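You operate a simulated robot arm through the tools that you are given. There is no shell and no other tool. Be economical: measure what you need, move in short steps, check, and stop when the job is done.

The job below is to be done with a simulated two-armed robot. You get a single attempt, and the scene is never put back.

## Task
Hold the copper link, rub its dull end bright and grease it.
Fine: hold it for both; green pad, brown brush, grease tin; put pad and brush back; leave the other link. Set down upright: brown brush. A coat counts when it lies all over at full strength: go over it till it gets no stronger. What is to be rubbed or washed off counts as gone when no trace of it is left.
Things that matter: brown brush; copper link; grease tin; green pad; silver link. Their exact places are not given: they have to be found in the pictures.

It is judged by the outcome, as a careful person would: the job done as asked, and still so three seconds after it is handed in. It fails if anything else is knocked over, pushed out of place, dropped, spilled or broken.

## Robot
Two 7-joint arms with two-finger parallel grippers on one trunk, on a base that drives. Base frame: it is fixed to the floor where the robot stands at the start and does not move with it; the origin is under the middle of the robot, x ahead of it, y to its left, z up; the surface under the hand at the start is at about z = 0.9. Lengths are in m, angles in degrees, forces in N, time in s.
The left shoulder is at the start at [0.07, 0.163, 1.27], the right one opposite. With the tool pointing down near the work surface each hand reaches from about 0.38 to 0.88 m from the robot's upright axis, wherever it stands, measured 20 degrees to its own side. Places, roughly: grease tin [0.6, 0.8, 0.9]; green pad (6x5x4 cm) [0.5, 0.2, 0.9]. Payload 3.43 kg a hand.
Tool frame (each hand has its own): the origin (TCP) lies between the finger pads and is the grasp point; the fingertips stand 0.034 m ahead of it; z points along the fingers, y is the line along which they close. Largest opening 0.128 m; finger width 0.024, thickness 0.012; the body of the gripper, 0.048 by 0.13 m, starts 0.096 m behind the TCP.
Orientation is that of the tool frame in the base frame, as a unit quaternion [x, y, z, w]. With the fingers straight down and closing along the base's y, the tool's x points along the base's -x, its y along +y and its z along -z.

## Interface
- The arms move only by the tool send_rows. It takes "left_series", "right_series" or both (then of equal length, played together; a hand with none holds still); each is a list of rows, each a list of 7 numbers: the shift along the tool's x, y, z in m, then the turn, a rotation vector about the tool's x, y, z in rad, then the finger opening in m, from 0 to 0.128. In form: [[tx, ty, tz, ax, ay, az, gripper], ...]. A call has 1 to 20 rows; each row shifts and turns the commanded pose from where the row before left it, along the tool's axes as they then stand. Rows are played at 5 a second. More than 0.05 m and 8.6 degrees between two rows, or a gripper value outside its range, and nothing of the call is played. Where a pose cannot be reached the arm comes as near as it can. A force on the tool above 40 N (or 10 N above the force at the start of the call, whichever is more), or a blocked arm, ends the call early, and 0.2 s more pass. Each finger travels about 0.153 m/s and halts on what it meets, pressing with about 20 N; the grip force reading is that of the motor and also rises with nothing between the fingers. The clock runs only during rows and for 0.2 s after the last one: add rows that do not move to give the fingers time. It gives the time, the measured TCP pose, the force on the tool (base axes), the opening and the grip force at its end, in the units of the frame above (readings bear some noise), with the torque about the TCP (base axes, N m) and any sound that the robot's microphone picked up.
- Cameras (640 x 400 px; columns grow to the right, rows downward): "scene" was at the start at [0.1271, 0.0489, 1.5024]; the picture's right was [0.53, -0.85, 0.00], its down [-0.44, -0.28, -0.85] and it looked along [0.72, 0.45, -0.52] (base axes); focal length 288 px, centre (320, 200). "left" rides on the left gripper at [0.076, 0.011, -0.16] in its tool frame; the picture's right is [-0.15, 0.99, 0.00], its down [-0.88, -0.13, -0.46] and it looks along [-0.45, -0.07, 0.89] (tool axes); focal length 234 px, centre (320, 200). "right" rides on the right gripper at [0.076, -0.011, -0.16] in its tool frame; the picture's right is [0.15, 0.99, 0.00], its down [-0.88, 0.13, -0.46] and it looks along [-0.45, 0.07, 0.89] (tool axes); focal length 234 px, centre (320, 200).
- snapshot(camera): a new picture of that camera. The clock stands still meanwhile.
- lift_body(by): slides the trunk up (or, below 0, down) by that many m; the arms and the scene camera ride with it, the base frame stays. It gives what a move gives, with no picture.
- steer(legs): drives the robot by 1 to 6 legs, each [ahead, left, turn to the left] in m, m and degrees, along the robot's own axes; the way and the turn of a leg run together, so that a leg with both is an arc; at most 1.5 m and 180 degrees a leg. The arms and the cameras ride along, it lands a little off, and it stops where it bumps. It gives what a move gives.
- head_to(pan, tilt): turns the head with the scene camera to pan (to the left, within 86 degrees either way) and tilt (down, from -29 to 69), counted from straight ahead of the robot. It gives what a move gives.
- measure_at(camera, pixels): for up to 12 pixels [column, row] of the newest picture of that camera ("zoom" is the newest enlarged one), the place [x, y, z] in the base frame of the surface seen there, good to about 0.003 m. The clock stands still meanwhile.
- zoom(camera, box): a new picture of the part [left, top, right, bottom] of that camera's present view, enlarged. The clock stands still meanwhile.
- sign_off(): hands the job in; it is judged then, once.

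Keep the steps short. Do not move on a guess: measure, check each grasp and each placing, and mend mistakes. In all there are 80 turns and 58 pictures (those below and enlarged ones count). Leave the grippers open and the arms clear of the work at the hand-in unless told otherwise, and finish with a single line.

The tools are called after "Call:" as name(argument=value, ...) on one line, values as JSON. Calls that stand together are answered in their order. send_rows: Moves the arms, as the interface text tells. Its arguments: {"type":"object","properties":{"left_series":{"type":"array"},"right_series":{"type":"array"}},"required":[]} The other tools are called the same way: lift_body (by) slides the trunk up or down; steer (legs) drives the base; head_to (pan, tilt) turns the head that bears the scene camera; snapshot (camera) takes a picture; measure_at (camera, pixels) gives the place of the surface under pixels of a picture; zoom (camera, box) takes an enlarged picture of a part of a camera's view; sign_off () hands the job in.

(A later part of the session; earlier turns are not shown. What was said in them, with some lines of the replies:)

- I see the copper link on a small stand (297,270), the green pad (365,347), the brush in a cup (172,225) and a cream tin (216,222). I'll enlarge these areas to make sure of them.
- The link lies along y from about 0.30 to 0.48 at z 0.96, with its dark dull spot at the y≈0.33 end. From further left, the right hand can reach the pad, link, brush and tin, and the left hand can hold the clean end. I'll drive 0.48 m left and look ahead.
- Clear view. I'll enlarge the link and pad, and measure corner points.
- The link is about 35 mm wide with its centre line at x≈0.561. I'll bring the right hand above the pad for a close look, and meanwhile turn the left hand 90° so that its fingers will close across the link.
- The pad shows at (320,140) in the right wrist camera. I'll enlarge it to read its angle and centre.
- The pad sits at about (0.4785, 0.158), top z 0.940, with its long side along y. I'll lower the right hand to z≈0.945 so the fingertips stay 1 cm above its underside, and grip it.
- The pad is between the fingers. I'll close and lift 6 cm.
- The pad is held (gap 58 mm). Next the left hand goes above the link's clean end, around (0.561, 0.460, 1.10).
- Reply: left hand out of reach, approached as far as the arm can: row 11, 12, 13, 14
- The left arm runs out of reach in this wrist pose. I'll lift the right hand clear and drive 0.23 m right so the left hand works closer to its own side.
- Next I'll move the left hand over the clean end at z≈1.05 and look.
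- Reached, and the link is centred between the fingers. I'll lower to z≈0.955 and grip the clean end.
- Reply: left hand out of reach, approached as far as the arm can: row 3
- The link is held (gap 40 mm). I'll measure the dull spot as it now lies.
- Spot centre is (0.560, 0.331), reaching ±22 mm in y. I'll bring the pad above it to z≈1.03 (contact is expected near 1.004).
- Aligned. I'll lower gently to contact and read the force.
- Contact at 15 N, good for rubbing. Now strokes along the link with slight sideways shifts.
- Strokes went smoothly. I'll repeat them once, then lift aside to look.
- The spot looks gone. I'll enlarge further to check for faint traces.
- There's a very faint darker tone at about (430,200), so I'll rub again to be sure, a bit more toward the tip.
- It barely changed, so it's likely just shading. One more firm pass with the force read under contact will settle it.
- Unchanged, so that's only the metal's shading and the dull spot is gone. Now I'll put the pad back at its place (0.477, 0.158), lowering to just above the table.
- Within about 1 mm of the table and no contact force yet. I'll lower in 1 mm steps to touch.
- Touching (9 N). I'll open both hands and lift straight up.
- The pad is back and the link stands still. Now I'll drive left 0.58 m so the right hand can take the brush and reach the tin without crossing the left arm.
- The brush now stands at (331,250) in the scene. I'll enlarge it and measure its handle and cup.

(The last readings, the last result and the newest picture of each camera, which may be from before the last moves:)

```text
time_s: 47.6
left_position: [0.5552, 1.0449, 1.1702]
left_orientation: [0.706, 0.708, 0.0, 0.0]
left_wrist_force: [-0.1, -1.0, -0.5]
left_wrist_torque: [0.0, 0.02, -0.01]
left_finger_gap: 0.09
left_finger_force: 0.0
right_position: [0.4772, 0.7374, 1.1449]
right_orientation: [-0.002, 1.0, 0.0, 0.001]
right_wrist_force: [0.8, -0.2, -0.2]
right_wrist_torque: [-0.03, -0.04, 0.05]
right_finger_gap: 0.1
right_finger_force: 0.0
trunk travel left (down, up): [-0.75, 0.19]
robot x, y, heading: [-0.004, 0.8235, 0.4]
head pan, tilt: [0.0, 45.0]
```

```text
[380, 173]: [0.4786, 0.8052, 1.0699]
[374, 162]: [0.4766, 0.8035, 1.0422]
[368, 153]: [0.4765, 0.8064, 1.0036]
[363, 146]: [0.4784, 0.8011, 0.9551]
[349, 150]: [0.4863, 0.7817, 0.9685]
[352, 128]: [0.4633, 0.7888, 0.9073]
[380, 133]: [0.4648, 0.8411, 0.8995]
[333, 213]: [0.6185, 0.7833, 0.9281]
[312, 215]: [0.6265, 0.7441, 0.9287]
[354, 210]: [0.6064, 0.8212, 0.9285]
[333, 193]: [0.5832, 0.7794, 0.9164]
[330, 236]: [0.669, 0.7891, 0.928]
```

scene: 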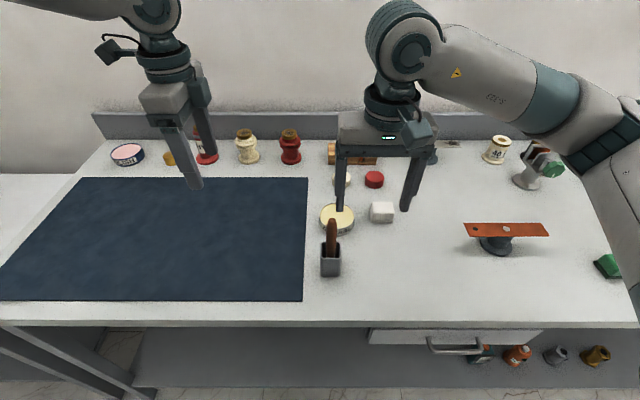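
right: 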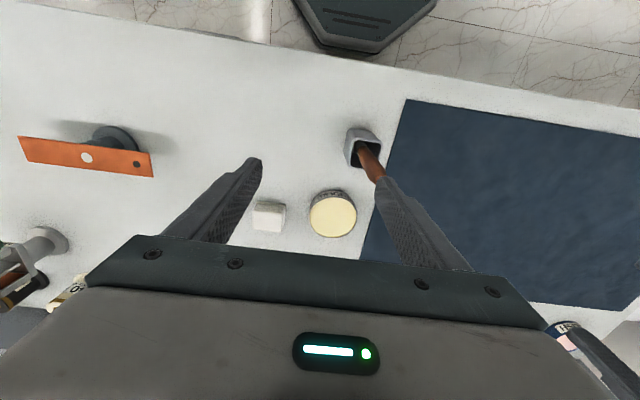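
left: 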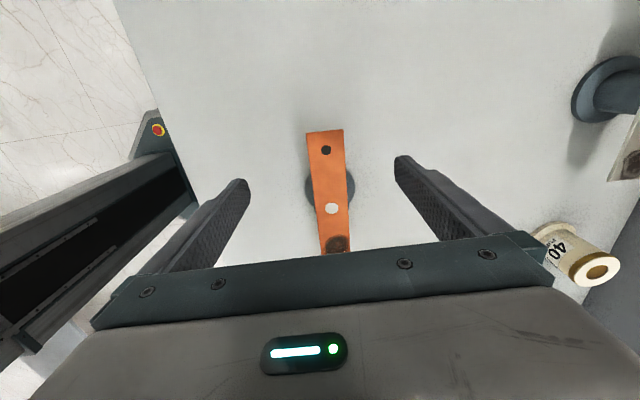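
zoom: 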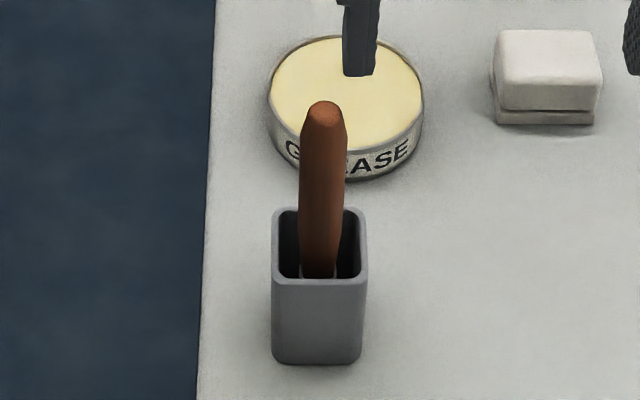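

The brush stands upright, axis about (0.486, 0.806), top z 1.072. The tin's centre is about (0.624, 0.783), grease surface at z 0.928. I'll bring the right hand over the handle and down to z≈1.045, open.

Call:
send_rows(right_series=[[-0.004, 0.034, 0, 0, 0, 0, 0.1], [-0.005, 0.034, 0, 0, 0, 0, 0.1], [0, 0, 0.033, 0, 0, 0, 0.1], [0, 0, 0.034, 0, 0, 0, 0.08], [0, 0, 0.033, 0, 0, 0, 0.06], [0, 0, 0, 0, 0, 0, 0.06]])

Call:
snapshot(camera="right")

Call:
zoom(camera="scene", box=[266, 150, 406, 290])

```text
time_s: 49.0
left_position: [0.5554, 1.0461, 1.1707]
left_orientation: [0.706, 0.708, 0.0, 0.001]
left_wrist_force: [0.9, 0.1, 0.1]
left_wrist_torque: [0.03, 0.0, 0.03]
left_finger_gap: 0.0901
left_finger_force: 0.0
right_position: [0.487, 0.8051, 1.0467]
right_orientation: [-0.003, 1.0, 0.0, 0.0]
right_wrist_force: [-0.1, 0.1, 0.0]
right_wrist_torque: [0.05, 0.0, 0.0]
right_finger_gap: 0.06
right_finger_force: 0.1
trunk travel left (down, up): [-0.75, 0.19]
robot x, y, heading: [-0.0016, 0.8272, 0.1]
head pan, tilt: [0.0, 45.0]
```

```text
29 pictures are left
```

right: 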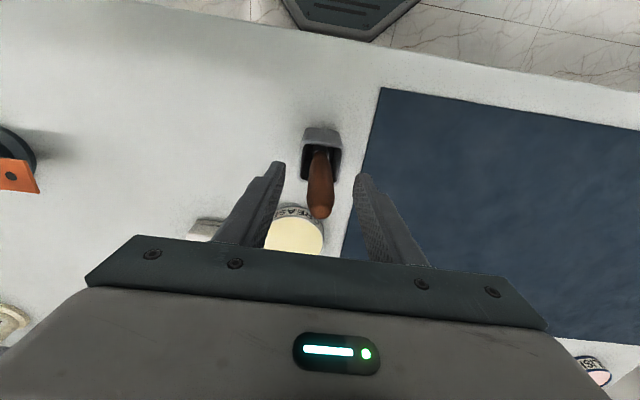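

```text
2.86 times, centred on (336, 220) of scene
```

zoom: 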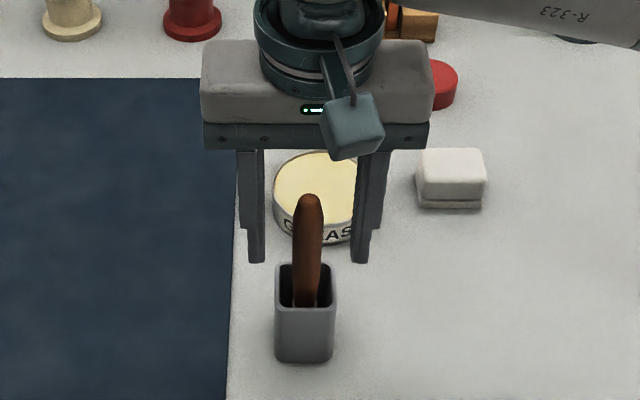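

The handle is centred between the fingers. Close and lift straight up 12 cm.

Call:
send_rows(right_series=[[0, 0, 0, 0, 0, 0, 0.03], [0, 0, 0, 0, 0, 0, 0.0], [0, 0, 0, 0, 0, 0, 0.0], [0, 0, 0, 0, 0, 0, 0.0], [0, 0, -0.015, 0, 0, 0, 0.0], [0, 0, -0.03, 0, 0, 0, 0.0], [0, 0, -0.035, 0, 0, 0, 0.0], [0, 0, -0.04, 0, 0, 0, 0.0], [0, 0, 0, 0, 0, 0, 0.0]])

Call:
zoom(camera="scene", box=[246, 110, 416, 290])

```text
time_s: 51.0
left_position: [0.555, 1.0455, 1.1702]
left_orientation: [0.706, 0.708, -0.001, 0.001]
left_wrist_force: [-0.1, -0.2, -0.7]
left_wrist_torque: [0.0, 0.01, -0.02]
left_finger_gap: 0.0902
left_finger_force: 0.1
right_position: [0.4862, 0.8063, 1.1649]
right_orientation: [-0.002, 1.0, 0.0, -0.001]
right_wrist_force: [0.2, 0.0, -0.3]
right_wrist_torque: [0.0, -0.05, 0.0]
right_finger_gap: 0.0196
right_finger_force: 20.1
trunk travel left (down, up): [-0.75, 0.19]
robot x, y, heading: [0.0007, 0.8281, 0.3]
head pan, tilt: [0.0, 45.0]
```

```text
2.22 times, centred on (331, 200) of scene
```

zoom: 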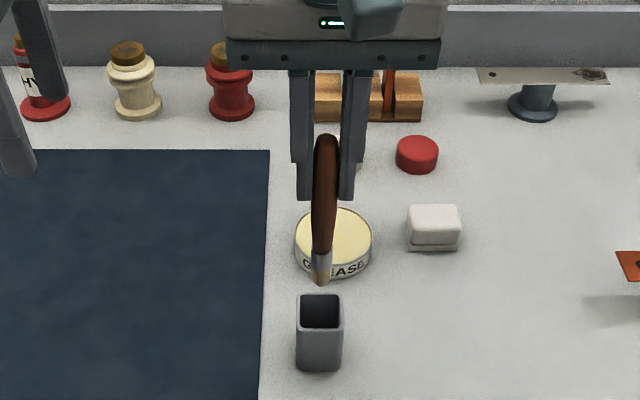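

The brush is out and held (gap 19.6 mm). I'll measure where its bristle tip is.

Call:
measure_at(camera="zoom", pixels=[[320, 280], [320, 272], [321, 260], [326, 140], [325, 200], [334, 240], [318, 283]])

Call:
zoom(camera="scene", box=[306, 200, 356, 240])

```text
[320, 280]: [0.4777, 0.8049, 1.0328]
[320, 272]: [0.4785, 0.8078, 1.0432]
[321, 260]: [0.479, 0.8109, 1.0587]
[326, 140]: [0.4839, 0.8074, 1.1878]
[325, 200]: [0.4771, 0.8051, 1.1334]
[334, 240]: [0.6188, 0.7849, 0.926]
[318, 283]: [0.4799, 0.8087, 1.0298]
```

```text
10.00 times, centred on (331, 220) of scene
```

zoom: 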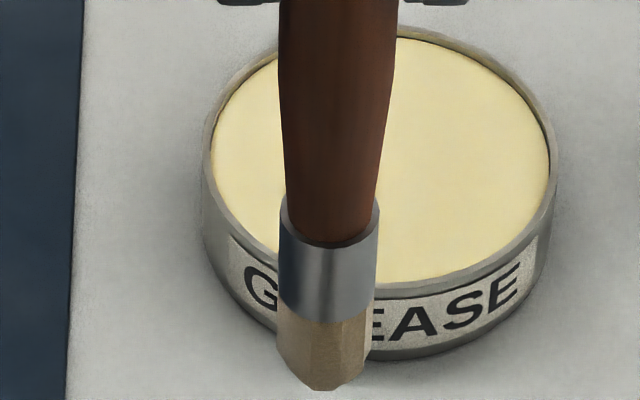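

The bristle tip sits 0.137 m below the TCP, straight under it. I'll move over the tin centre (0.623, 0.784) and down to just above the grease.

Call:
send_rows(right_series=[[-0.0457, -0.0075, 0, 0, 0, 0, 0.0], [-0.0457, -0.0075, 0, 0, 0, 0, 0.0], [-0.0455, -0.007, 0, 0, 0, 0, 0.0], [0, 0, 0.03, 0, 0, 0, 0.0], [0, 0, 0.03, 0, 0, 0, 0.0], [0, 0, 0.025, 0, 0, 0, 0.0], [0, 0, 0, 0, 0, 0, 0.0]])

Call:
zoom(camera="scene", box=[296, 140, 386, 240])

```text
time_s: 52.6
left_position: [0.5555, 1.0458, 1.1703]
left_orientation: [0.706, 0.708, 0.0, 0.001]
left_wrist_force: [-0.7, 0.9, 0.9]
left_wrist_torque: [-0.02, -0.04, 0.0]
left_finger_gap: 0.0899
left_finger_force: 0.1
right_position: [0.6219, 0.7849, 1.0798]
right_orientation: [-0.002, 1.0, 0.001, -0.001]
right_wrist_force: [0.3, -0.4, -1.2]
right_wrist_torque: [0.05, -0.01, 0.01]
right_finger_gap: 0.0196
right_finger_force: 19.5
trunk travel left (down, up): [-0.75, 0.19]
robot x, y, heading: [-0.0038, 0.8284, 0.1]
head pan, tilt: [0.0, 45.0]
```

```text
4.00 times, centred on (341, 190) of scene
```

zoom: 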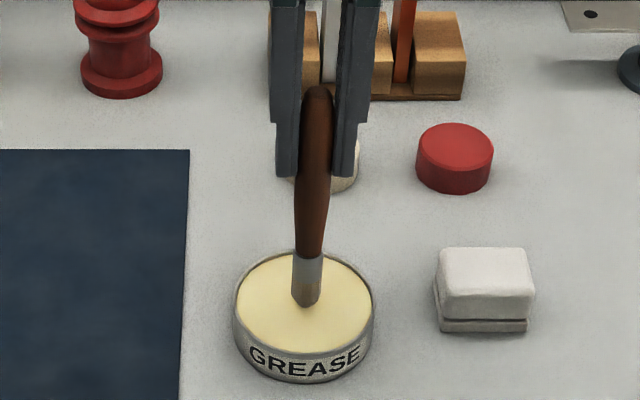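

The tip hovers centrally 1.5 cm above the grease. Dip with a small stir, then read the force.

Call:
send_rows(right_series=[[0, 0, 0.012, 0, 0, 0, 0.0], [0, 0, 0.008, 0, 0, 0, 0.0], [0.008, 0, 0, 0, 0, 0, 0.0], [-0.008, 0.008, 0, 0, 0, 0, 0.0], [-0.008, -0.008, 0, 0, 0, 0, 0.0], [0.008, -0.008, 0, 0, 0, 0, 0.0], [0, 0.008, 0, 0, 0, 0, 0.0]])

```text
time_s: 54.2
left_position: [0.5545, 1.0458, 1.1704]
left_orientation: [0.706, 0.708, 0.001, 0.001]
left_wrist_force: [0.3, -0.3, -0.6]
left_wrist_torque: [0.01, 0.0, -0.01]
left_finger_gap: 0.0899
left_finger_force: 0.2
right_position: [0.6233, 0.7864, 1.0583]
right_orientation: [-0.003, 1.0, 0.0, -0.001]
right_wrist_force: [-0.2, -2.5, 5.7]
right_wrist_torque: [-0.31, 0.07, 0.04]
right_finger_gap: 0.0196
right_finger_force: 19.9
trunk travel left (down, up): [-0.75, 0.19]
robot x, y, heading: [-0.0014, 0.8291, 0.2]
head pan, tilt: [0.0, 45.0]
```

Touched grease (6 N). Lift and check the bristles.

Call:
send_rows(right_series=[[0, 0, -0.02, 0, 0, 0, 0.0], [0, 0, -0.04, 0, 0, 0, 0.0], [0, 0, -0.04, 0, 0, 0, 0.0], [0, 0, -0.04, 0, 0, 0, 0.0], [0, 0, 0, 0, 0, 0, 0.0]])

Call:
zoom(camera="scene", box=[296, 140, 386, 240])

```text
time_s: 55.4
left_position: [0.5548, 1.0457, 1.1694]
left_orientation: [0.706, 0.708, 0.0, 0.001]
left_wrist_force: [-0.6, -0.6, -0.6]
left_wrist_torque: [0.04, 0.02, 0.02]
left_finger_gap: 0.09
left_finger_force: 0.1
right_position: [0.6237, 0.7849, 1.1988]
right_orientation: [-0.001, 1.0, 0.0, 0.001]
right_wrist_force: [0.3, 0.9, 0.7]
right_wrist_torque: [-0.02, 0.05, 0.02]
right_finger_gap: 0.0194
right_finger_force: 20.3
trunk travel left (down, up): [-0.75, 0.19]
robot x, y, heading: [-0.0009, 0.8283, 0.5]
head pan, tilt: [0.0, 45.0]
```

```text
4.00 times, centred on (341, 190) of scene
```

zoom: 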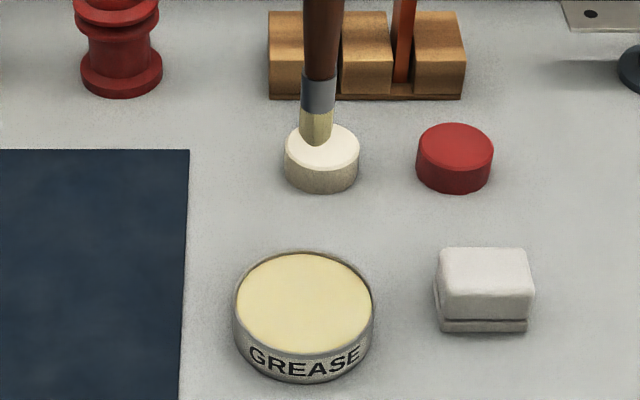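

The bristles are coated and the tin hasn't moved. I'll drive back right 0.58 m to the link.

Call:
steer(legs=[[0, -0.58, 0]])

Call:
snapshot(camera="scene")

```text
time_s: 58.8
left_position: [0.5574, 0.4624, 1.1703]
left_orientation: [0.704, 0.71, -0.001, 0.002]
left_wrist_force: [-0.9, -0.2, 0.2]
left_wrist_torque: [0.02, -0.03, 0.0]
left_finger_gap: 0.09
left_finger_force: 0.0
right_position: [0.6271, 0.2028, 1.1985]
right_orientation: [-0.005, 1.0, 0.0, 0.001]
right_wrist_force: [-0.2, -1.3, -0.4]
right_wrist_torque: [0.01, 0.03, 0.03]
right_finger_gap: 0.0193
right_finger_force: 20.7
trunk travel left (down, up): [-0.75, 0.19]
robot x, y, heading: [0.0011, 0.2385, 0.7]
head pan, tilt: [0.0, 45.0]
```

```text
23 pictures are left
```

scene: 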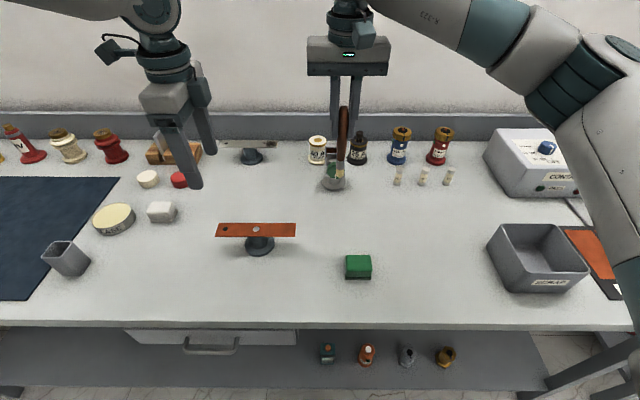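

Everything is in place. I'll lower the left hand onto the link's clean end again and grip.

Call:
send_rows(left_series=[[0, 0, 0.045, 0, 0, 0, 0.09], [0, 0, 0.045, 0, 0, 0, 0.09], [0, 0, 0.045, 0, 0, 0, 0.09], [0, 0, 0.04, 0, 0, 0, 0.09], [0, 0, 0.03, 0, 0, 0, 0.08], [0, 0, 0, 0, 0, 0, 0.05], [0, 0, 0, 0, 0, 0, 0.02], [0, 0, 0, 0, 0, 0, 0.02], [0, 0, 0, 0, 0, 0, 0.02]])

Call:
zoom(camera="scene", box=[200, 190, 320, 265])

```text
time_s: 60.8
left_position: [0.5581, 0.4619, 0.9651]
left_orientation: [0.704, 0.71, -0.001, 0.001]
left_wrist_force: [-0.4, -0.4, 0.1]
left_wrist_torque: [0.08, 0.0, -0.06]
left_finger_gap: 0.0401
left_finger_force: 19.8
right_position: [0.6267, 0.2016, 1.1992]
right_orientation: [-0.004, 1.0, 0.0, 0.0]
right_wrist_force: [0.0, 0.9, -0.2]
right_wrist_torque: [0.0, -0.04, -0.04]
right_finger_gap: 0.0194
right_finger_force: 19.7
trunk travel left (down, up): [-0.75, 0.19]
robot x, y, heading: [-0.0011, 0.2404, 0.6]
head pan, tilt: [0.0, 45.0]
```

```text
5.33 times, centred on (260, 228) of scene
```

zoom: 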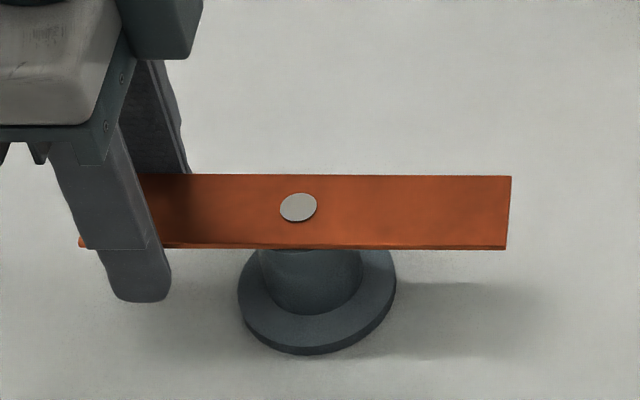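

Held (gap 40 mm). I'll bring the brush over the rubbed end to hover about 1 cm above it.

Call:
send_rows(right_series=[[0.0167, 0.033, 0, 0, 0, 0, 0.0], [0.0167, 0.033, 0, 0, 0, 0, 0.0], [0.0167, 0.033, 0, 0, 0, 0, 0.0], [0.0167, 0.033, 0, 0, 0, 0, 0.0], [0, 0, 0.03, 0, 0, 0, 0.0], [0, 0, 0.03, 0, 0, 0, 0.0], [0, 0, 0.031, 0, 0, 0, 0.0], [0, 0, 0, 0, 0, 0, 0.0]])

Call:
zoom(camera="scene", box=[220, 175, 340, 255])

```text
time_s: 62.6
left_position: [0.558, 0.461, 0.9655]
left_orientation: [0.704, 0.71, -0.001, 0.001]
left_wrist_force: [-0.6, 0.8, 0.0]
left_wrist_torque: [0.16, -0.02, -0.01]
left_finger_gap: 0.0395
left_finger_force: 20.0
right_position: [0.5607, 0.331, 1.1068]
right_orientation: [-0.005, 1.0, -0.001, 0.0]
right_wrist_force: [0.2, -0.3, -0.4]
right_wrist_torque: [0.02, 0.02, 0.03]
right_finger_gap: 0.0192
right_finger_force: 19.9
trunk travel left (down, up): [-0.75, 0.19]
robot x, y, heading: [-0.0001, 0.2403, 0.5]
head pan, tilt: [0.0, 45.0]
```

```text
5.00 times, centred on (280, 215) of scene
```

zoom: 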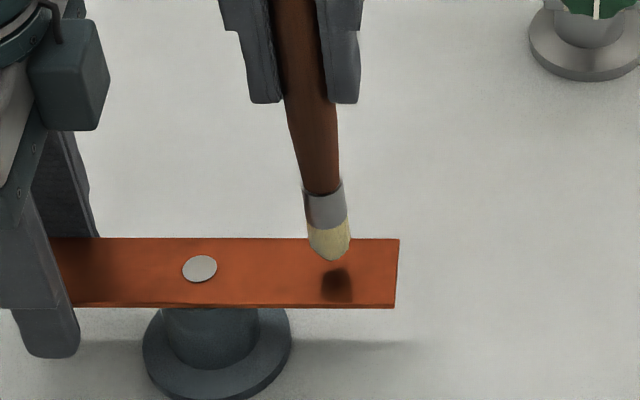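

The tip hovers over the former spot. I'll lower to a light contact and read the force.

Call:
send_rows(right_series=[[0, 0, 0.008, 0, 0, 0, 0.0], [0, 0, 0.003, 0, 0, 0, 0.0], [0, 0, 0.002, 0, 0, 0, 0.0], [0, 0, 0, 0, 0, 0, 0.0]])

```text
time_s: 63.6
left_position: [0.5567, 0.4612, 0.9664]
left_orientation: [0.704, 0.71, 0.0, 0.002]
left_wrist_force: [0.5, -0.4, -0.9]
left_wrist_torque: [0.63, 0.0, 0.0]
left_finger_gap: 0.0398
left_finger_force: 20.4
right_position: [0.5578, 0.3316, 1.096]
right_orientation: [-0.003, 1.0, 0.001, 0.001]
right_wrist_force: [2.4, -0.6, 15.3]
right_wrist_torque: [-0.04, -0.31, -0.05]
right_finger_gap: 0.0194
right_finger_force: 19.5
trunk travel left (down, up): [-0.75, 0.19]
robot x, y, heading: [0.0011, 0.2401, 0.6]
head pan, tilt: [0.0, 45.0]
```

Contact at 15 N; I'll ease 1 mm and paint a raster over the whole end.

Call:
send_rows(right_series=[[0, -0.02, -0.001, 0, 0, 0, 0.0], [0, 0.021, 0, 0, 0, 0, 0.0], [0, 0.021, 0, 0, 0, 0, 0.0], [0.006, 0, 0, 0, 0, 0, 0.0], [0, -0.021, 0, 0, 0, 0, 0.0], [0, -0.021, 0, 0, 0, 0, 0.0], [0.006, 0, 0, 0, 0, 0, 0.0], [0, 0.021, 0, 0, 0, 0, 0.0], [0, 0.021, 0, 0, 0, 0, 0.0], [-0.018, 0, 0, 0, 0, 0, 0.0], [0, -0.021, 0, 0, 0, 0, 0.0], [0, -0.021, 0, 0, 0, 0, 0.0], [-0.006, 0, 0, 0, 0, 0, 0.0], [0, 0.021, 0, 0, 0, 0, 0.0], [0, 0.021, 0, 0, 0, 0, 0.0], [0.012, -0.022, 0, 0, 0, 0, 0.0]])

Call:
zoom(camera="scene", box=[220, 175, 340, 255])

```text
time_s: 67.0
left_position: [0.556, 0.4605, 0.9662]
left_orientation: [0.703, 0.711, 0.0, 0.0]
left_wrist_force: [0.1, 2.0, 2.9]
left_wrist_torque: [-0.35, 0.02, -0.01]
left_finger_gap: 0.04
left_finger_force: 19.8
right_position: [0.5586, 0.3316, 1.0956]
right_orientation: [-0.005, 1.0, 0.001, 0.0]
right_wrist_force: [-1.0, -1.5, 2.0]
right_wrist_torque: [0.04, -0.01, -0.01]
right_finger_gap: 0.0193
right_finger_force: 20.0
trunk travel left (down, up): [-0.75, 0.19]
robot x, y, heading: [0.0004, 0.2383, 0.5]
head pan, tilt: [0.0, 45.0]
```

```text
5.00 times, centred on (280, 215) of scene
```

zoom: 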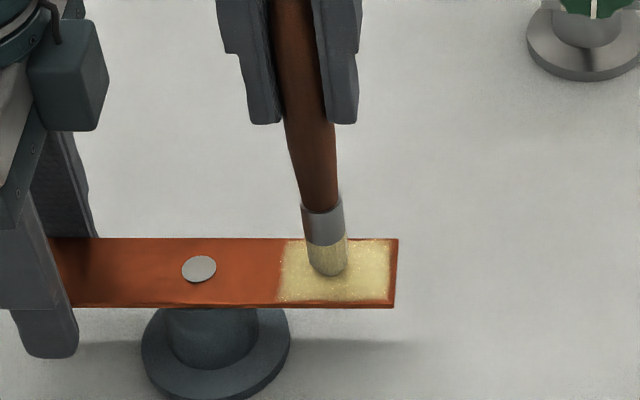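

A coat is appearing over the end, speckled so far. I'll go over it again, extending slightly to the tip and edges, with crosswise strokes added.

Call:
send_rows(right_series=[[0, -0.024, 0.0007, 0, 0, 0, 0.0], [0.014, 0, 0, 0, 0, 0, 0.0], [0, 0.022, 0, 0, 0, 0, 0.0], [0, 0.022, 0, 0, 0, 0, 0.0], [-0.007, 0, 0, 0, 0, 0, 0.0], [0, -0.022, 0, 0, 0, 0, 0.0], [0, -0.022, 0, 0, 0, 0, 0.0], [-0.007, 0, 0, 0, 0, 0, 0.0], [0, 0.022, 0, 0, 0, 0, 0.0], [0, 0.022, 0, 0, 0, 0, 0.0], [-0.007, 0, 0, 0, 0, 0, 0.0], [0, -0.022, 0, 0, 0, 0, 0.0], [0, -0.022, 0, 0, 0, 0, 0.0], [-0.007, 0, 0, 0, 0, 0, 0.0], [0, 0.022, 0, 0, 0, 0, 0.0], [0, 0.022, 0, 0, 0, 0, 0.0], [0.014, -0.02, 0, 0, 0, 0, 0.0]])

Call:
zoom(camera="scene", box=[250, 205, 310, 245])

```text
time_s: 70.6
left_position: [0.5569, 0.4618, 0.9657]
left_orientation: [0.703, 0.711, 0.001, 0.0]
left_wrist_force: [-0.8, 2.0, 2.8]
left_wrist_torque: [-0.28, -0.03, -0.01]
left_finger_gap: 0.0396
left_finger_force: 20.2
right_position: [0.5577, 0.3311, 1.0947]
right_orientation: [-0.005, 1.0, 0.0, 0.0]
right_wrist_force: [-0.3, -0.4, 2.1]
right_wrist_torque: [0.05, -0.05, -0.02]
right_finger_gap: 0.0192
right_finger_force: 20.2
trunk travel left (down, up): [-0.75, 0.19]
robot x, y, heading: [0.0035, 0.2387, 0.9]
head pan, tilt: [0.0, 45.0]
```

```text
10.00 times, centred on (280, 225) of scene
```

zoom: 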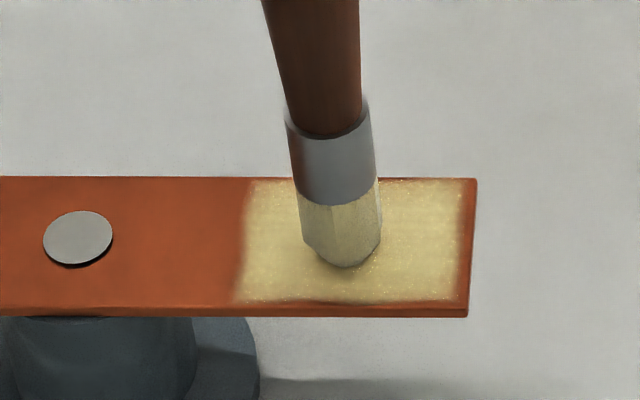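

Denser now, and its outline has settled. One more full pass, then lift aside to inspect.

Call:
send_rows(right_series=[[0, -0.024, 0, 0, 0, 0, 0.0], [0.015, 0, 0, 0, 0, 0, 0.0], [0, 0.022, 0, 0, 0, 0, 0.0], [0, 0.022, 0, 0, 0, 0, 0.0], [-0.0075, 0, 0, 0, 0, 0, 0.0], [0, -0.022, 0, 0, 0, 0, 0.0], [0, -0.022, 0, 0, 0, 0, 0.0], [-0.0075, 0, 0, 0, 0, 0, 0.0], [0, 0.022, 0, 0, 0, 0, 0.0], [0, 0.022, 0, 0, 0, 0, 0.0], [-0.0075, 0, 0, 0, 0, 0, 0.0], [0, -0.022, 0, 0, 0, 0, 0.0], [0, -0.022, 0, 0, 0, 0, 0.0], [-0.0075, 0, 0, 0, 0, 0, 0.0], [0, 0.022, 0, 0, 0, 0, 0.0], [0, 0.022, 0, 0, 0, 0, 0.0], [0.015, -0.02, 0, 0, 0, 0, 0.0], [0, 0, -0.03, 0, 0, 0, 0.0], [0, 0, -0.04, 0, 0, 0, 0.0], [-0.03, 0, 0, 0, 0, 0, 0.0]])

Call:
zoom(camera="scene", box=[250, 205, 310, 245])

```text
time_s: 74.8
left_position: [0.5593, 0.4607, 0.9659]
left_orientation: [0.704, 0.71, -0.001, 0.002]
left_wrist_force: [-1.4, -0.4, -0.2]
left_wrist_torque: [-0.16, 0.04, -0.08]
left_finger_gap: 0.04
left_finger_force: 19.7
right_position: [0.5917, 0.3343, 1.1653]
right_orientation: [-0.005, 1.0, 0.001, -0.001]
right_wrist_force: [0.2, 0.5, -0.5]
right_wrist_torque: [0.07, 0.03, -0.01]
right_finger_gap: 0.0194
right_finger_force: 20.2
trunk travel left (down, up): [-0.75, 0.19]
robot x, y, heading: [0.0047, 0.2413, 0.5]
head pan, tilt: [0.0, 45.0]
```

```text
10.00 times, centred on (280, 225) of scene
```

zoom: 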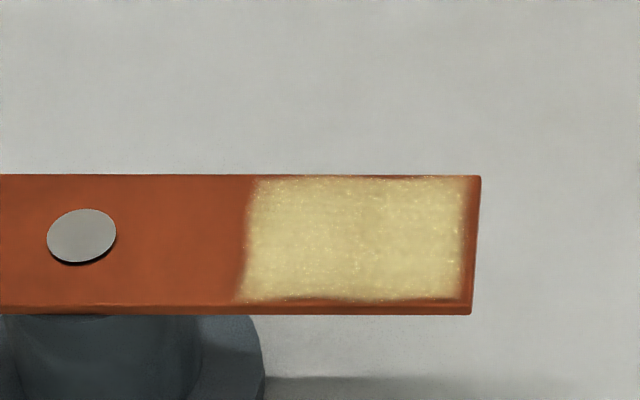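

Nearly even. I'll do another pass reaching slightly farther at the edges and see whether it still gets stronger.

Call:
send_rows(right_series=[[0.03, 0, 0, 0, 0, 0, 0.0], [0, 0, 0.04, 0, 0, 0, 0.0], [0, -0.004, 0.03, 0, 0, 0, 0.0], [0, -0.024, 0, 0, 0, 0, 0.0], [0.017, 0, 0, 0, 0, 0, 0.0], [0, 0.024, 0, 0, 0, 0, 0.0], [0, 0.024, 0, 0, 0, 0, 0.0], [-0.0085, 0, 0, 0, 0, 0, 0.0], [0, -0.024, 0, 0, 0, 0, 0.0], [0, -0.024, 0, 0, 0, 0, 0.0], [-0.0085, 0, 0, 0, 0, 0, 0.0], [0, 0.024, 0, 0, 0, 0, 0.0], [0, 0.024, 0, 0, 0, 0, 0.0], [-0.0085, 0, 0, 0, 0, 0, 0.0], [0, -0.024, 0, 0, 0, 0, 0.0], [0, -0.024, 0, 0, 0, 0, 0.0], [-0.0085, 0, 0, 0, 0, 0, 0.0], [0, 0.024, 0, 0, 0, 0, 0.0], [0, 0.024, 0, 0, 0, 0, 0.0], [0.017, -0.02, 0, 0, 0, 0, 0.0]])

Call:
send_rows(right_series=[[0, -0.026, 0, 0, 0, 0, 0.0], [0.012, 0, 0, 0, 0, 0, 0.0], [-0.024, 0, 0, 0, 0, 0, 0.0], [0, 0.012, 0, 0, 0, 0, 0.0], [0.024, 0, 0, 0, 0, 0, 0.0], [0, 0.012, 0, 0, 0, 0, 0.0], [-0.024, 0, 0, 0, 0, 0, 0.0], [0, 0.012, 0, 0, 0, 0, 0.0], [0.024, 0, 0, 0, 0, 0, 0.0], [0, 0.01, 0, 0, 0, 0, 0.0], [-0.024, 0, 0, 0, 0, 0, 0.0], [0.012, -0.02, 0, 0, 0, 0, 0.0], [0, 0, -0.03, 0, 0, 0, 0.0], [0, 0, -0.04, 0, 0, 0, 0.0], [-0.03, 0, 0, 0, 0, 0, 0.0]])

Call:
zoom(camera="scene", box=[250, 205, 310, 245])

```text
time_s: 79.0
left_position: [0.5572, 0.4601, 0.9661]
left_orientation: [0.704, 0.71, 0.0, 0.001]
left_wrist_force: [-0.6, 0.6, 1.5]
left_wrist_torque: [-0.15, 0.04, -0.08]
left_finger_gap: 0.0397
left_finger_force: 19.7
right_position: [0.5589, 0.331, 1.096]
right_orientation: [-0.004, 1.0, 0.001, 0.0]
right_wrist_force: [0.1, -1.0, -1.4]
right_wrist_torque: [0.03, 0.02, 0.01]
right_finger_gap: 0.0192
right_finger_force: 19.4
trunk travel left (down, up): [-0.75, 0.19]
robot x, y, heading: [0.0006, 0.2379, 0.5]
head pan, tilt: [0.0, 45.0]
```

```text
time_s: 82.2
left_position: [0.559, 0.4616, 0.9659]
left_orientation: [0.703, 0.711, -0.001, 0.001]
left_wrist_force: [-0.7, -0.6, 0.5]
left_wrist_torque: [-0.2, -0.01, -0.11]
left_finger_gap: 0.0398
left_finger_force: 19.8
right_position: [0.5893, 0.3323, 1.1652]
right_orientation: [-0.004, 1.0, 0.001, -0.002]
right_wrist_force: [-0.2, -0.4, 0.0]
right_wrist_torque: [0.01, 0.01, 0.0]
right_finger_gap: 0.0189
right_finger_force: 20.3
trunk travel left (down, up): [-0.75, 0.19]
robot x, y, heading: [-0.0011, 0.2401, 0.5]
head pan, tilt: [0.0, 45.0]
```

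```text
10.00 times, centred on (280, 225) of scene
```

zoom: 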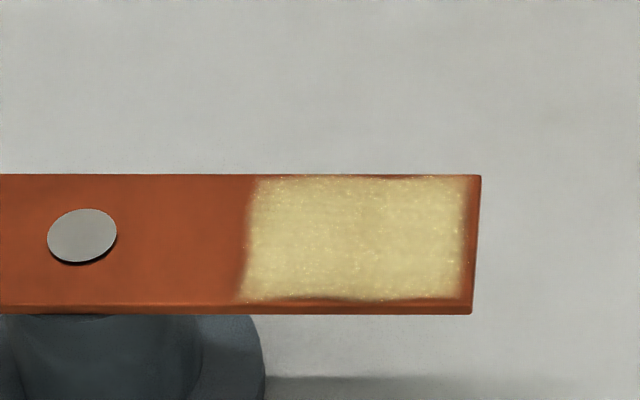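

Almost unchanged, but the force dropped near 0, so contact may have been light. One last pass pressed 2 mm deeper.

Call:
send_rows(right_series=[[0.03, 0, 0, 0, 0, 0, 0.0], [0, 0, 0.04, 0, 0, 0, 0.0], [0, -0.002, 0.032, 0, 0, 0, 0.0], [0, -0.022, 0, 0, 0, 0, 0.0], [0.015, 0, 0, 0, 0, 0, 0.0], [0, 0.022, 0, 0, 0, 0, 0.0], [0, 0.022, 0, 0, 0, 0, 0.0], [-0.0075, 0, 0, 0, 0, 0, 0.0], [0, -0.022, 0, 0, 0, 0, 0.0], [0, -0.022, 0, 0, 0, 0, 0.0], [-0.0075, 0, 0, 0, 0, 0, 0.0], [0, 0.022, 0, 0, 0, 0, 0.0], [0, 0.022, 0, 0, 0, 0, 0.0], [-0.0075, 0, 0, 0, 0, 0, 0.0], [0, -0.022, 0, 0, 0, 0, 0.0], [0, -0.022, 0, 0, 0, 0, 0.0], [-0.0075, 0, 0, 0, 0, 0, 0.0], [0, 0.022, 0, 0, 0, 0, 0.0], [0, 0.022, 0, 0, 0, 0, 0.0], [0.015, -0.02, 0, 0, 0, 0, 0.0]])

Call:
send_rows(right_series=[[0, 0, -0.032, 0, 0, 0, 0.0], [0, 0, -0.04, 0, 0, 0, 0.0], [-0.03, 0, 0, 0, 0, 0, 0.0], [-0.03, -0.03, -0.015, 0, 0, 0, 0.0]])

Call:
zoom(camera="scene", box=[250, 205, 310, 245])

```text
time_s: 86.4
left_position: [0.5572, 0.4604, 0.9672]
left_orientation: [0.704, 0.71, 0.0, 0.0]
left_wrist_force: [0.3, 2.1, 3.4]
left_wrist_torque: [-0.27, -0.07, 0.04]
left_finger_gap: 0.0399
left_finger_force: 20.0
right_position: [0.5583, 0.3308, 1.093]
right_orientation: [-0.005, 1.0, 0.002, 0.0]
right_wrist_force: [0.0, -0.2, 2.7]
right_wrist_torque: [0.1, -0.05, -0.05]
right_finger_gap: 0.0194
right_finger_force: 20.0
trunk travel left (down, up): [-0.75, 0.19]
robot x, y, heading: [0.0002, 0.2404, 0.6]
head pan, tilt: [0.0, 45.0]
```

```text
time_s: 87.4
left_position: [0.5592, 0.46, 0.966]
left_orientation: [0.704, 0.71, 0.0, 0.0]
left_wrist_force: [0.6, 0.6, -0.6]
left_wrist_torque: [0.1, -0.01, 0.0]
left_finger_gap: 0.0401
left_finger_force: 20.0
right_position: [0.6202, 0.3009, 1.179]
right_orientation: [-0.005, 1.0, 0.001, 0.001]
right_wrist_force: [-0.7, -0.5, -0.9]
right_wrist_torque: [0.04, -0.02, -0.01]
right_finger_gap: 0.0193
right_finger_force: 20.2
trunk travel left (down, up): [-0.75, 0.19]
robot x, y, heading: [0.0048, 0.2376, 0.5]
head pan, tilt: [0.0, 45.0]
```

```text
10.00 times, centred on (280, 225) of scene
```

zoom: 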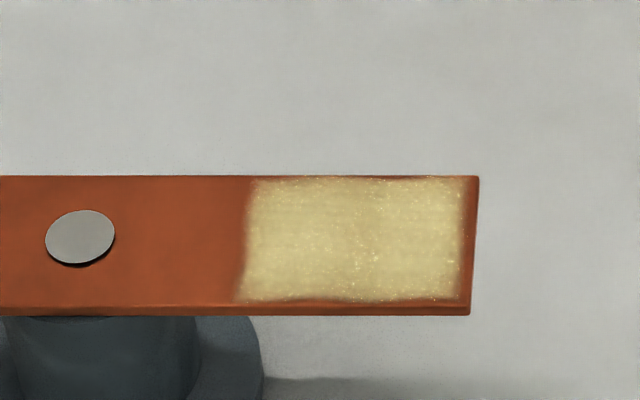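

No further change: the coat is at full strength. I'll release the link, raise both hands, and drive back to the cup.

Call:
send_rows(left_series=[[0, 0, 0, 0, 0, 0, 0.06], [0, 0, 0, 0, 0, 0, 0.09], [0, 0, 0, 0, 0, 0, 0.09], [0, 0, -0.03, 0, 0, 0, 0.09], [0, 0, -0.04, 0, 0, 0, 0.09], [0, 0, -0.045, 0, 0, 0, 0.09], [0, 0, -0.045, 0, 0, 0, 0.09], [0, 0, -0.045, 0, 0, 0, 0.09]], right_series=[[0, -0.02, 0, 0, 0, 0, 0.0], [0, -0.04, 0, 0, 0, 0, 0.0], [0, -0.04, 0, 0, 0, 0, 0.0], [0.045, 0, -0.01, 0, 0, 0, 0.0], [0.045, 0, -0.01, 0, 0, 0, 0.0], [0.04, 0, 0, 0, 0, 0, 0.0], [0, 0, 0, 0, 0, 0, 0.0], [0, 0, 0, 0, 0, 0, 0.0]])

Call:
steer(legs=[[0, 0.58, 0]])

Call:
snapshot(camera="scene")

```text
time_s: 89.2
left_position: [0.5565, 0.461, 1.1722]
left_orientation: [0.704, 0.71, 0.0, 0.001]
left_wrist_force: [-0.5, -0.2, -0.4]
left_wrist_torque: [-0.01, -0.04, -0.01]
left_finger_gap: 0.0901
left_finger_force: 0.0
right_position: [0.4905, 0.2021, 1.2]
right_orientation: [-0.004, 1.0, 0.0, 0.001]
right_wrist_force: [0.5, -1.1, -0.7]
right_wrist_torque: [-0.03, -0.03, -0.03]
right_finger_gap: 0.0191
right_finger_force: 19.9
trunk travel left (down, up): [-0.75, 0.19]
robot x, y, heading: [0.0007, 0.239, 0.4]
head pan, tilt: [0.0, 45.0]
```

```text
time_s: 92.4
left_position: [0.5588, 1.0217, 1.1707]
left_orientation: [0.708, 0.706, -0.001, 0.001]
left_wrist_force: [0.2, 0.2, 0.5]
left_wrist_torque: [0.04, -0.02, -0.03]
left_finger_gap: 0.0899
left_finger_force: 0.1
right_position: [0.4885, 0.7657, 1.1991]
right_orientation: [0.002, 1.0, 0.0, 0.001]
right_wrist_force: [-0.8, 0.1, -0.5]
right_wrist_torque: [0.05, 0.03, 0.02]
right_finger_gap: 0.0195
right_finger_force: 20.0
trunk travel left (down, up): [-0.75, 0.19]
robot x, y, heading: [-0.0013, 0.8077, -0.1]
head pan, tilt: [0.0, 45.0]
```

```text
15 pictures are left
```

scene: 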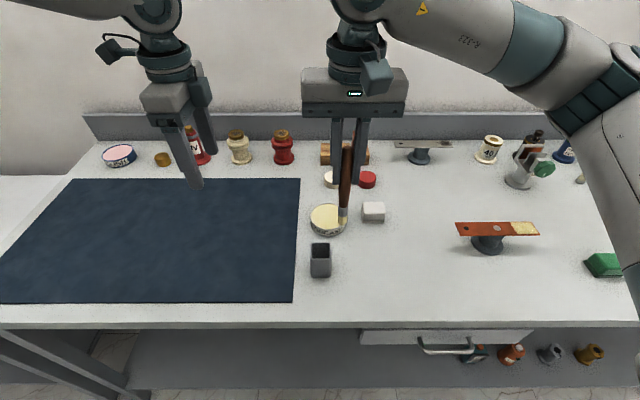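

I'll enlarge and measure the cup opening and the bristle tip.

Call:
zoom(camera="scene", box=[296, 190, 376, 290])

Call:
measure_at(camera="scene", pixels=[[311, 259], [330, 259], [320, 259], [312, 244], [329, 244], [320, 243], [342, 222], [342, 216], [342, 212], [344, 190], [346, 150]])

```text
4.00 times, centred on (336, 240) of scene
```

zoom: 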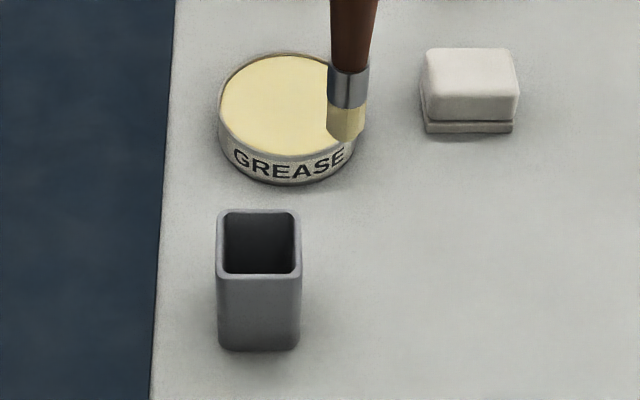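

```text
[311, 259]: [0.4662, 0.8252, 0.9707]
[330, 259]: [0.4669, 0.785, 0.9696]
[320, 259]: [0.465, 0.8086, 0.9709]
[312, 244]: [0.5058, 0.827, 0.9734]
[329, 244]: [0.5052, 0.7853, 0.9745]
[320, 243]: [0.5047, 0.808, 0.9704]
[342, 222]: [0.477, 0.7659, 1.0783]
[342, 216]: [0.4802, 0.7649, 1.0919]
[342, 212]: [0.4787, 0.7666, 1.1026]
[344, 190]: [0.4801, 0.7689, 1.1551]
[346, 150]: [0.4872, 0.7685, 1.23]
```

Cup centre (0.4857, 0.8057); the brush hangs straight below the hand. I'll move over the cup and lower until the tip is just above the rim.

Call:
send_rows(right_series=[[0.001, 0.02, 0, 0, 0, 0, 0.0], [0.0015, 0.02, 0, 0, 0, 0, 0.0], [0, 0, 0.03, 0, 0, 0, 0.0], [0, 0, 0.03, 0, 0, 0, 0.0], [0, 0, 0.02, 0, 0, 0, 0.0], [0, 0, 0, 0, 0, 0, 0.0]])

Call:
zoom(camera="scene", box=[280, 190, 360, 290])

Call:
snapshot(camera="right")

```text
time_s: 93.8
left_position: [0.5588, 1.0219, 1.1715]
left_orientation: [0.708, 0.706, 0.0, 0.0]
left_wrist_force: [0.9, 0.0, 0.9]
left_wrist_torque: [0.01, -0.01, -0.03]
left_finger_gap: 0.0901
left_finger_force: 0.0
right_position: [0.4884, 0.805, 1.1198]
right_orientation: [0.001, 1.0, 0.0, 0.001]
right_wrist_force: [0.3, 0.4, -0.2]
right_wrist_torque: [0.03, -0.01, -0.05]
right_finger_gap: 0.0193
right_finger_force: 19.7
trunk travel left (down, up): [-0.75, 0.19]
robot x, y, heading: [0.0002, 0.8083, -0.1]
head pan, tilt: [0.0, 45.0]
```

```text
4.00 times, centred on (320, 240) of scene
```

zoom: 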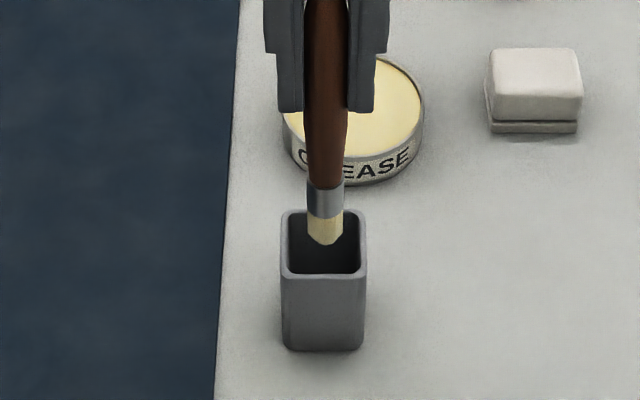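

```text
12 pictures are left
```

right: 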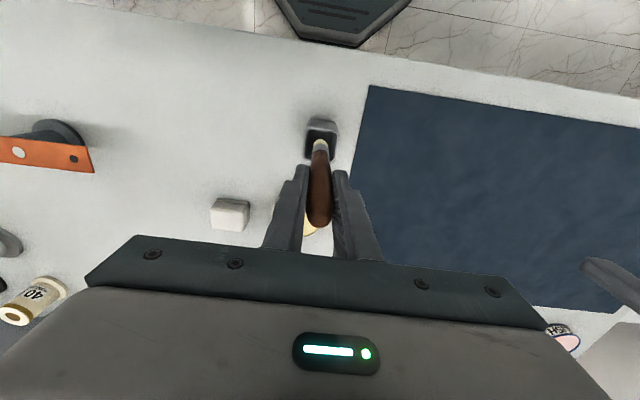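

The tip is centred in the mouth. Lower into the cup to a few mm above its floor.

Call:
send_rows(right_series=[[0.001, 0, 0.02, 0, 0, 0, 0.0], [0, 0, 0.02, 0, 0, 0, 0.0], [0, 0, 0.02, 0, 0, 0, 0.0], [0, 0, 0.008, 0, 0, 0, 0.0], [0, 0, 0, 0, 0, 0, 0.0]])

```text
time_s: 95.0
left_position: [0.5595, 1.023, 1.1728]
left_orientation: [0.708, 0.706, -0.001, 0.001]
left_wrist_force: [-0.6, 0.3, -0.7]
left_wrist_torque: [-0.01, 0.01, 0.01]
left_finger_gap: 0.09
left_finger_force: 0.1
right_position: [0.4862, 0.8073, 1.0517]
right_orientation: [0.001, 1.0, 0.0, 0.001]
right_wrist_force: [0.3, -0.3, 0.1]
right_wrist_torque: [0.01, 0.02, -0.02]
right_finger_gap: 0.0193
right_finger_force: 20.8
trunk travel left (down, up): [-0.75, 0.19]
robot x, y, heading: [0.0012, 0.8087, -0.1]
head pan, tilt: [0.0, 45.0]
```

No contact yet; lower in 2 mm steps until it touches.

Call:
send_rows(right_series=[[0, 0, 0.002, 0, 0, 0, 0.0], [0, 0, 0.002, 0, 0, 0, 0.0], [0, 0, 0.002, 0, 0, 0, 0.0], [0, 0, 0, 0, 0, 0, 0.0]])

```text
time_s: 96.0
left_position: [0.5587, 1.0226, 1.1708]
left_orientation: [0.708, 0.706, -0.001, 0.001]
left_wrist_force: [-0.2, -0.5, 0.5]
left_wrist_torque: [-0.02, 0.03, 0.02]
left_finger_gap: 0.0898
left_finger_force: 0.1
right_position: [0.4845, 0.8058, 1.0452]
right_orientation: [0.002, 1.0, 0.0, -0.001]
right_wrist_force: [0.2, -0.1, -0.8]
right_wrist_torque: [0.0, 0.01, -0.03]
right_finger_gap: 0.0192
right_finger_force: 20.3
trunk travel left (down, up): [-0.75, 0.19]
robot x, y, heading: [-0.0017, 0.8096, -0.4]
head pan, tilt: [0.0, 45.0]
```

Call:
send_rows(right_series=[[0, 0, 0.002, 0, 0, 0, 0.0], [0, 0, 0.0015, 0, 0, 0, 0.0], [0, 0, 0, 0, 0, 0, 0.0]])

```text
time_s: 96.8
left_position: [0.5581, 1.0224, 1.1697]
left_orientation: [0.708, 0.706, -0.001, 0.0]
left_wrist_force: [0.4, 0.3, -1.1]
left_wrist_torque: [0.0, 0.0, 0.0]
left_finger_gap: 0.09
left_finger_force: 0.0
right_position: [0.4859, 0.8054, 1.0416]
right_orientation: [0.002, 1.0, 0.0, 0.0]
right_wrist_force: [-0.7, 0.4, -0.1]
right_wrist_torque: [0.0, 0.0, 0.0]
right_finger_gap: 0.0193
right_finger_force: 19.6
trunk travel left (down, up): [-0.75, 0.19]
robot x, y, heading: [-0.0022, 0.8095, -0.0]
head pan, tilt: [0.0, 45.0]
```

Call:
send_rows(right_series=[[0, 0, 0.0015, 0, 0, 0, 0.0], [0, 0, 0.0015, 0, 0, 0, 0.0], [0, 0, 0, 0, 0, 0, 0.0]])

```text
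time_s: 97.6
left_position: [0.5576, 1.0234, 1.1701]
left_orientation: [0.708, 0.706, -0.001, 0.001]
left_wrist_force: [-0.3, 1.0, -0.4]
left_wrist_torque: [-0.01, 0.02, 0.0]
left_finger_gap: 0.0898
left_finger_force: 0.0
right_position: [0.4859, 0.8053, 1.0384]
right_orientation: [0.002, 1.0, 0.0, -0.001]
right_wrist_force: [-1.0, -0.2, 0.2]
right_wrist_torque: [0.01, -0.01, 0.0]
right_finger_gap: 0.019
right_finger_force: 20.2
trunk travel left (down, up): [-0.75, 0.19]
robot x, y, heading: [-0.0015, 0.8099, -0.2]
head pan, tilt: [0.0, 45.0]
```

Call:
send_rows(right_series=[[0, 0, 0.0015, 0, 0, 0, 0.0], [0, 0, 0.0015, 0, 0, 0, 0.0], [0, 0, 0, 0, 0, 0, 0.0]])

Call:
zoom(camera="scene", box=[280, 190, 360, 290])

```text
time_s: 98.4
left_position: [0.5576, 1.0233, 1.1717]
left_orientation: [0.708, 0.706, 0.0, 0.0]
left_wrist_force: [1.0, 0.8, -0.4]
left_wrist_torque: [0.02, 0.0, 0.0]
left_finger_gap: 0.0899
left_finger_force: 0.0
right_position: [0.4858, 0.8056, 1.0381]
right_orientation: [0.001, 1.0, 0.0, 0.001]
right_wrist_force: [0.0, -1.7, 14.9]
right_wrist_torque: [-0.03, -0.13, 0.0]
right_finger_gap: 0.0193
right_finger_force: 20.1
trunk travel left (down, up): [-0.75, 0.19]
robot x, y, heading: [-0.0044, 0.8105, -0.1]
head pan, tilt: [0.0, 45.0]
```

```text
4.00 times, centred on (320, 240) of scene
```

zoom: 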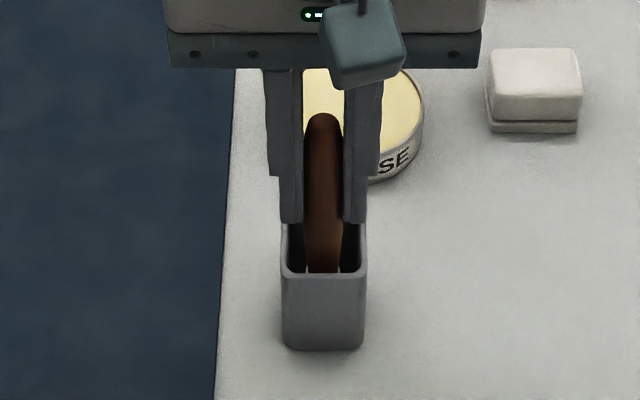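

It's standing on the cup floor (15 N). Ease 1 mm, open gently, and lift away.

Call:
send_rows(right_series=[[0, 0, -0.0015, 0, 0, 0, 0.0], [0, 0, 0, 0, 0, 0, 0.022], [0, 0, 0, 0, 0, 0, 0.03], [0, 0, 0, 0, 0, 0, 0.05], [0, 0, 0, 0, 0, 0, 0.06], [0, 0, -0.03, 0, 0, 0, 0.06], [0, 0, -0.04, 0, 0, 0, 0.06], [0, 0, -0.045, 0, 0, 0, 0.08], [0, 0, -0.045, 0, 0, 0, 0.1], [0, -0.045, 0, 0, 0, 0, 0.1], [0, -0.045, 0, 0, 0, 0, 0.1], [0, -0.045, 0, 0, 0, 0, 0.1]])

Call:
snapshot(camera="scene")

Call:
zoom(camera="scene", box=[280, 190, 360, 290])

```text
time_s: 101.0
left_position: [0.5576, 1.0216, 1.1715]
left_orientation: [0.708, 0.706, 0.0, 0.001]
left_wrist_force: [0.3, 0.1, -0.2]
left_wrist_torque: [0.0, -0.02, 0.02]
left_finger_gap: 0.0899
left_finger_force: 0.0
right_position: [0.4838, 0.6709, 1.1966]
right_orientation: [0.001, 1.0, 0.002, 0.001]
right_wrist_force: [-0.2, 0.0, 0.2]
right_wrist_torque: [0.03, 0.0, -0.01]
right_finger_gap: 0.0999
right_finger_force: 0.1
trunk travel left (down, up): [-0.75, 0.19]
robot x, y, heading: [-0.0025, 0.8103, -0.1]
head pan, tilt: [0.0, 45.0]
```

```text
10 pictures are left
```

scene: 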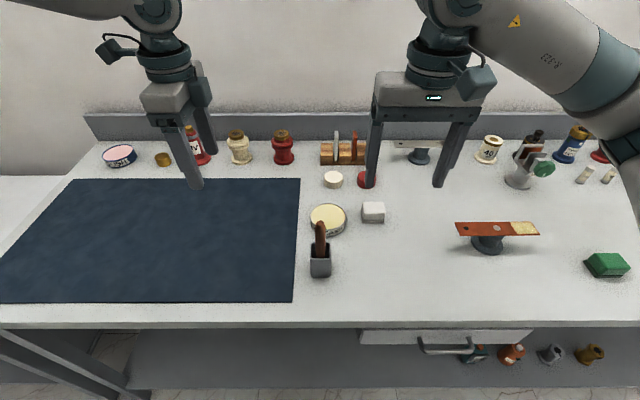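

```text
4.00 times, centred on (320, 240) of scene
```

zoom: 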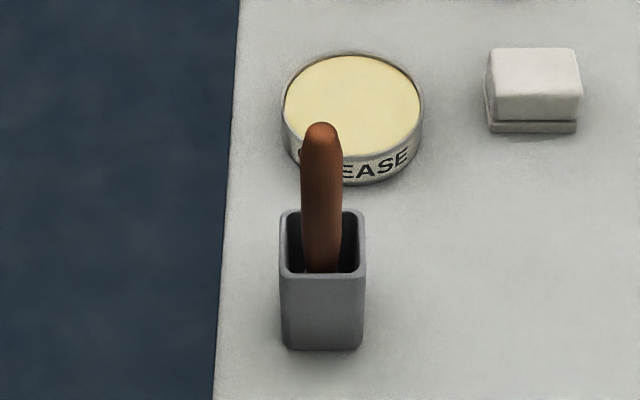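

The brush stands upright in its cup, the pad is back, the link's end is greased, the silver link is untouched, and both hands are open and clear. Handing in.

Call:
sign_off()

```text
The job is handed in.
```

I held the copper link, rubbed its dull end bright and greased it until the coat got no stronger; the pad is back, the brush is upright in its cup, and the silver link was left alone.
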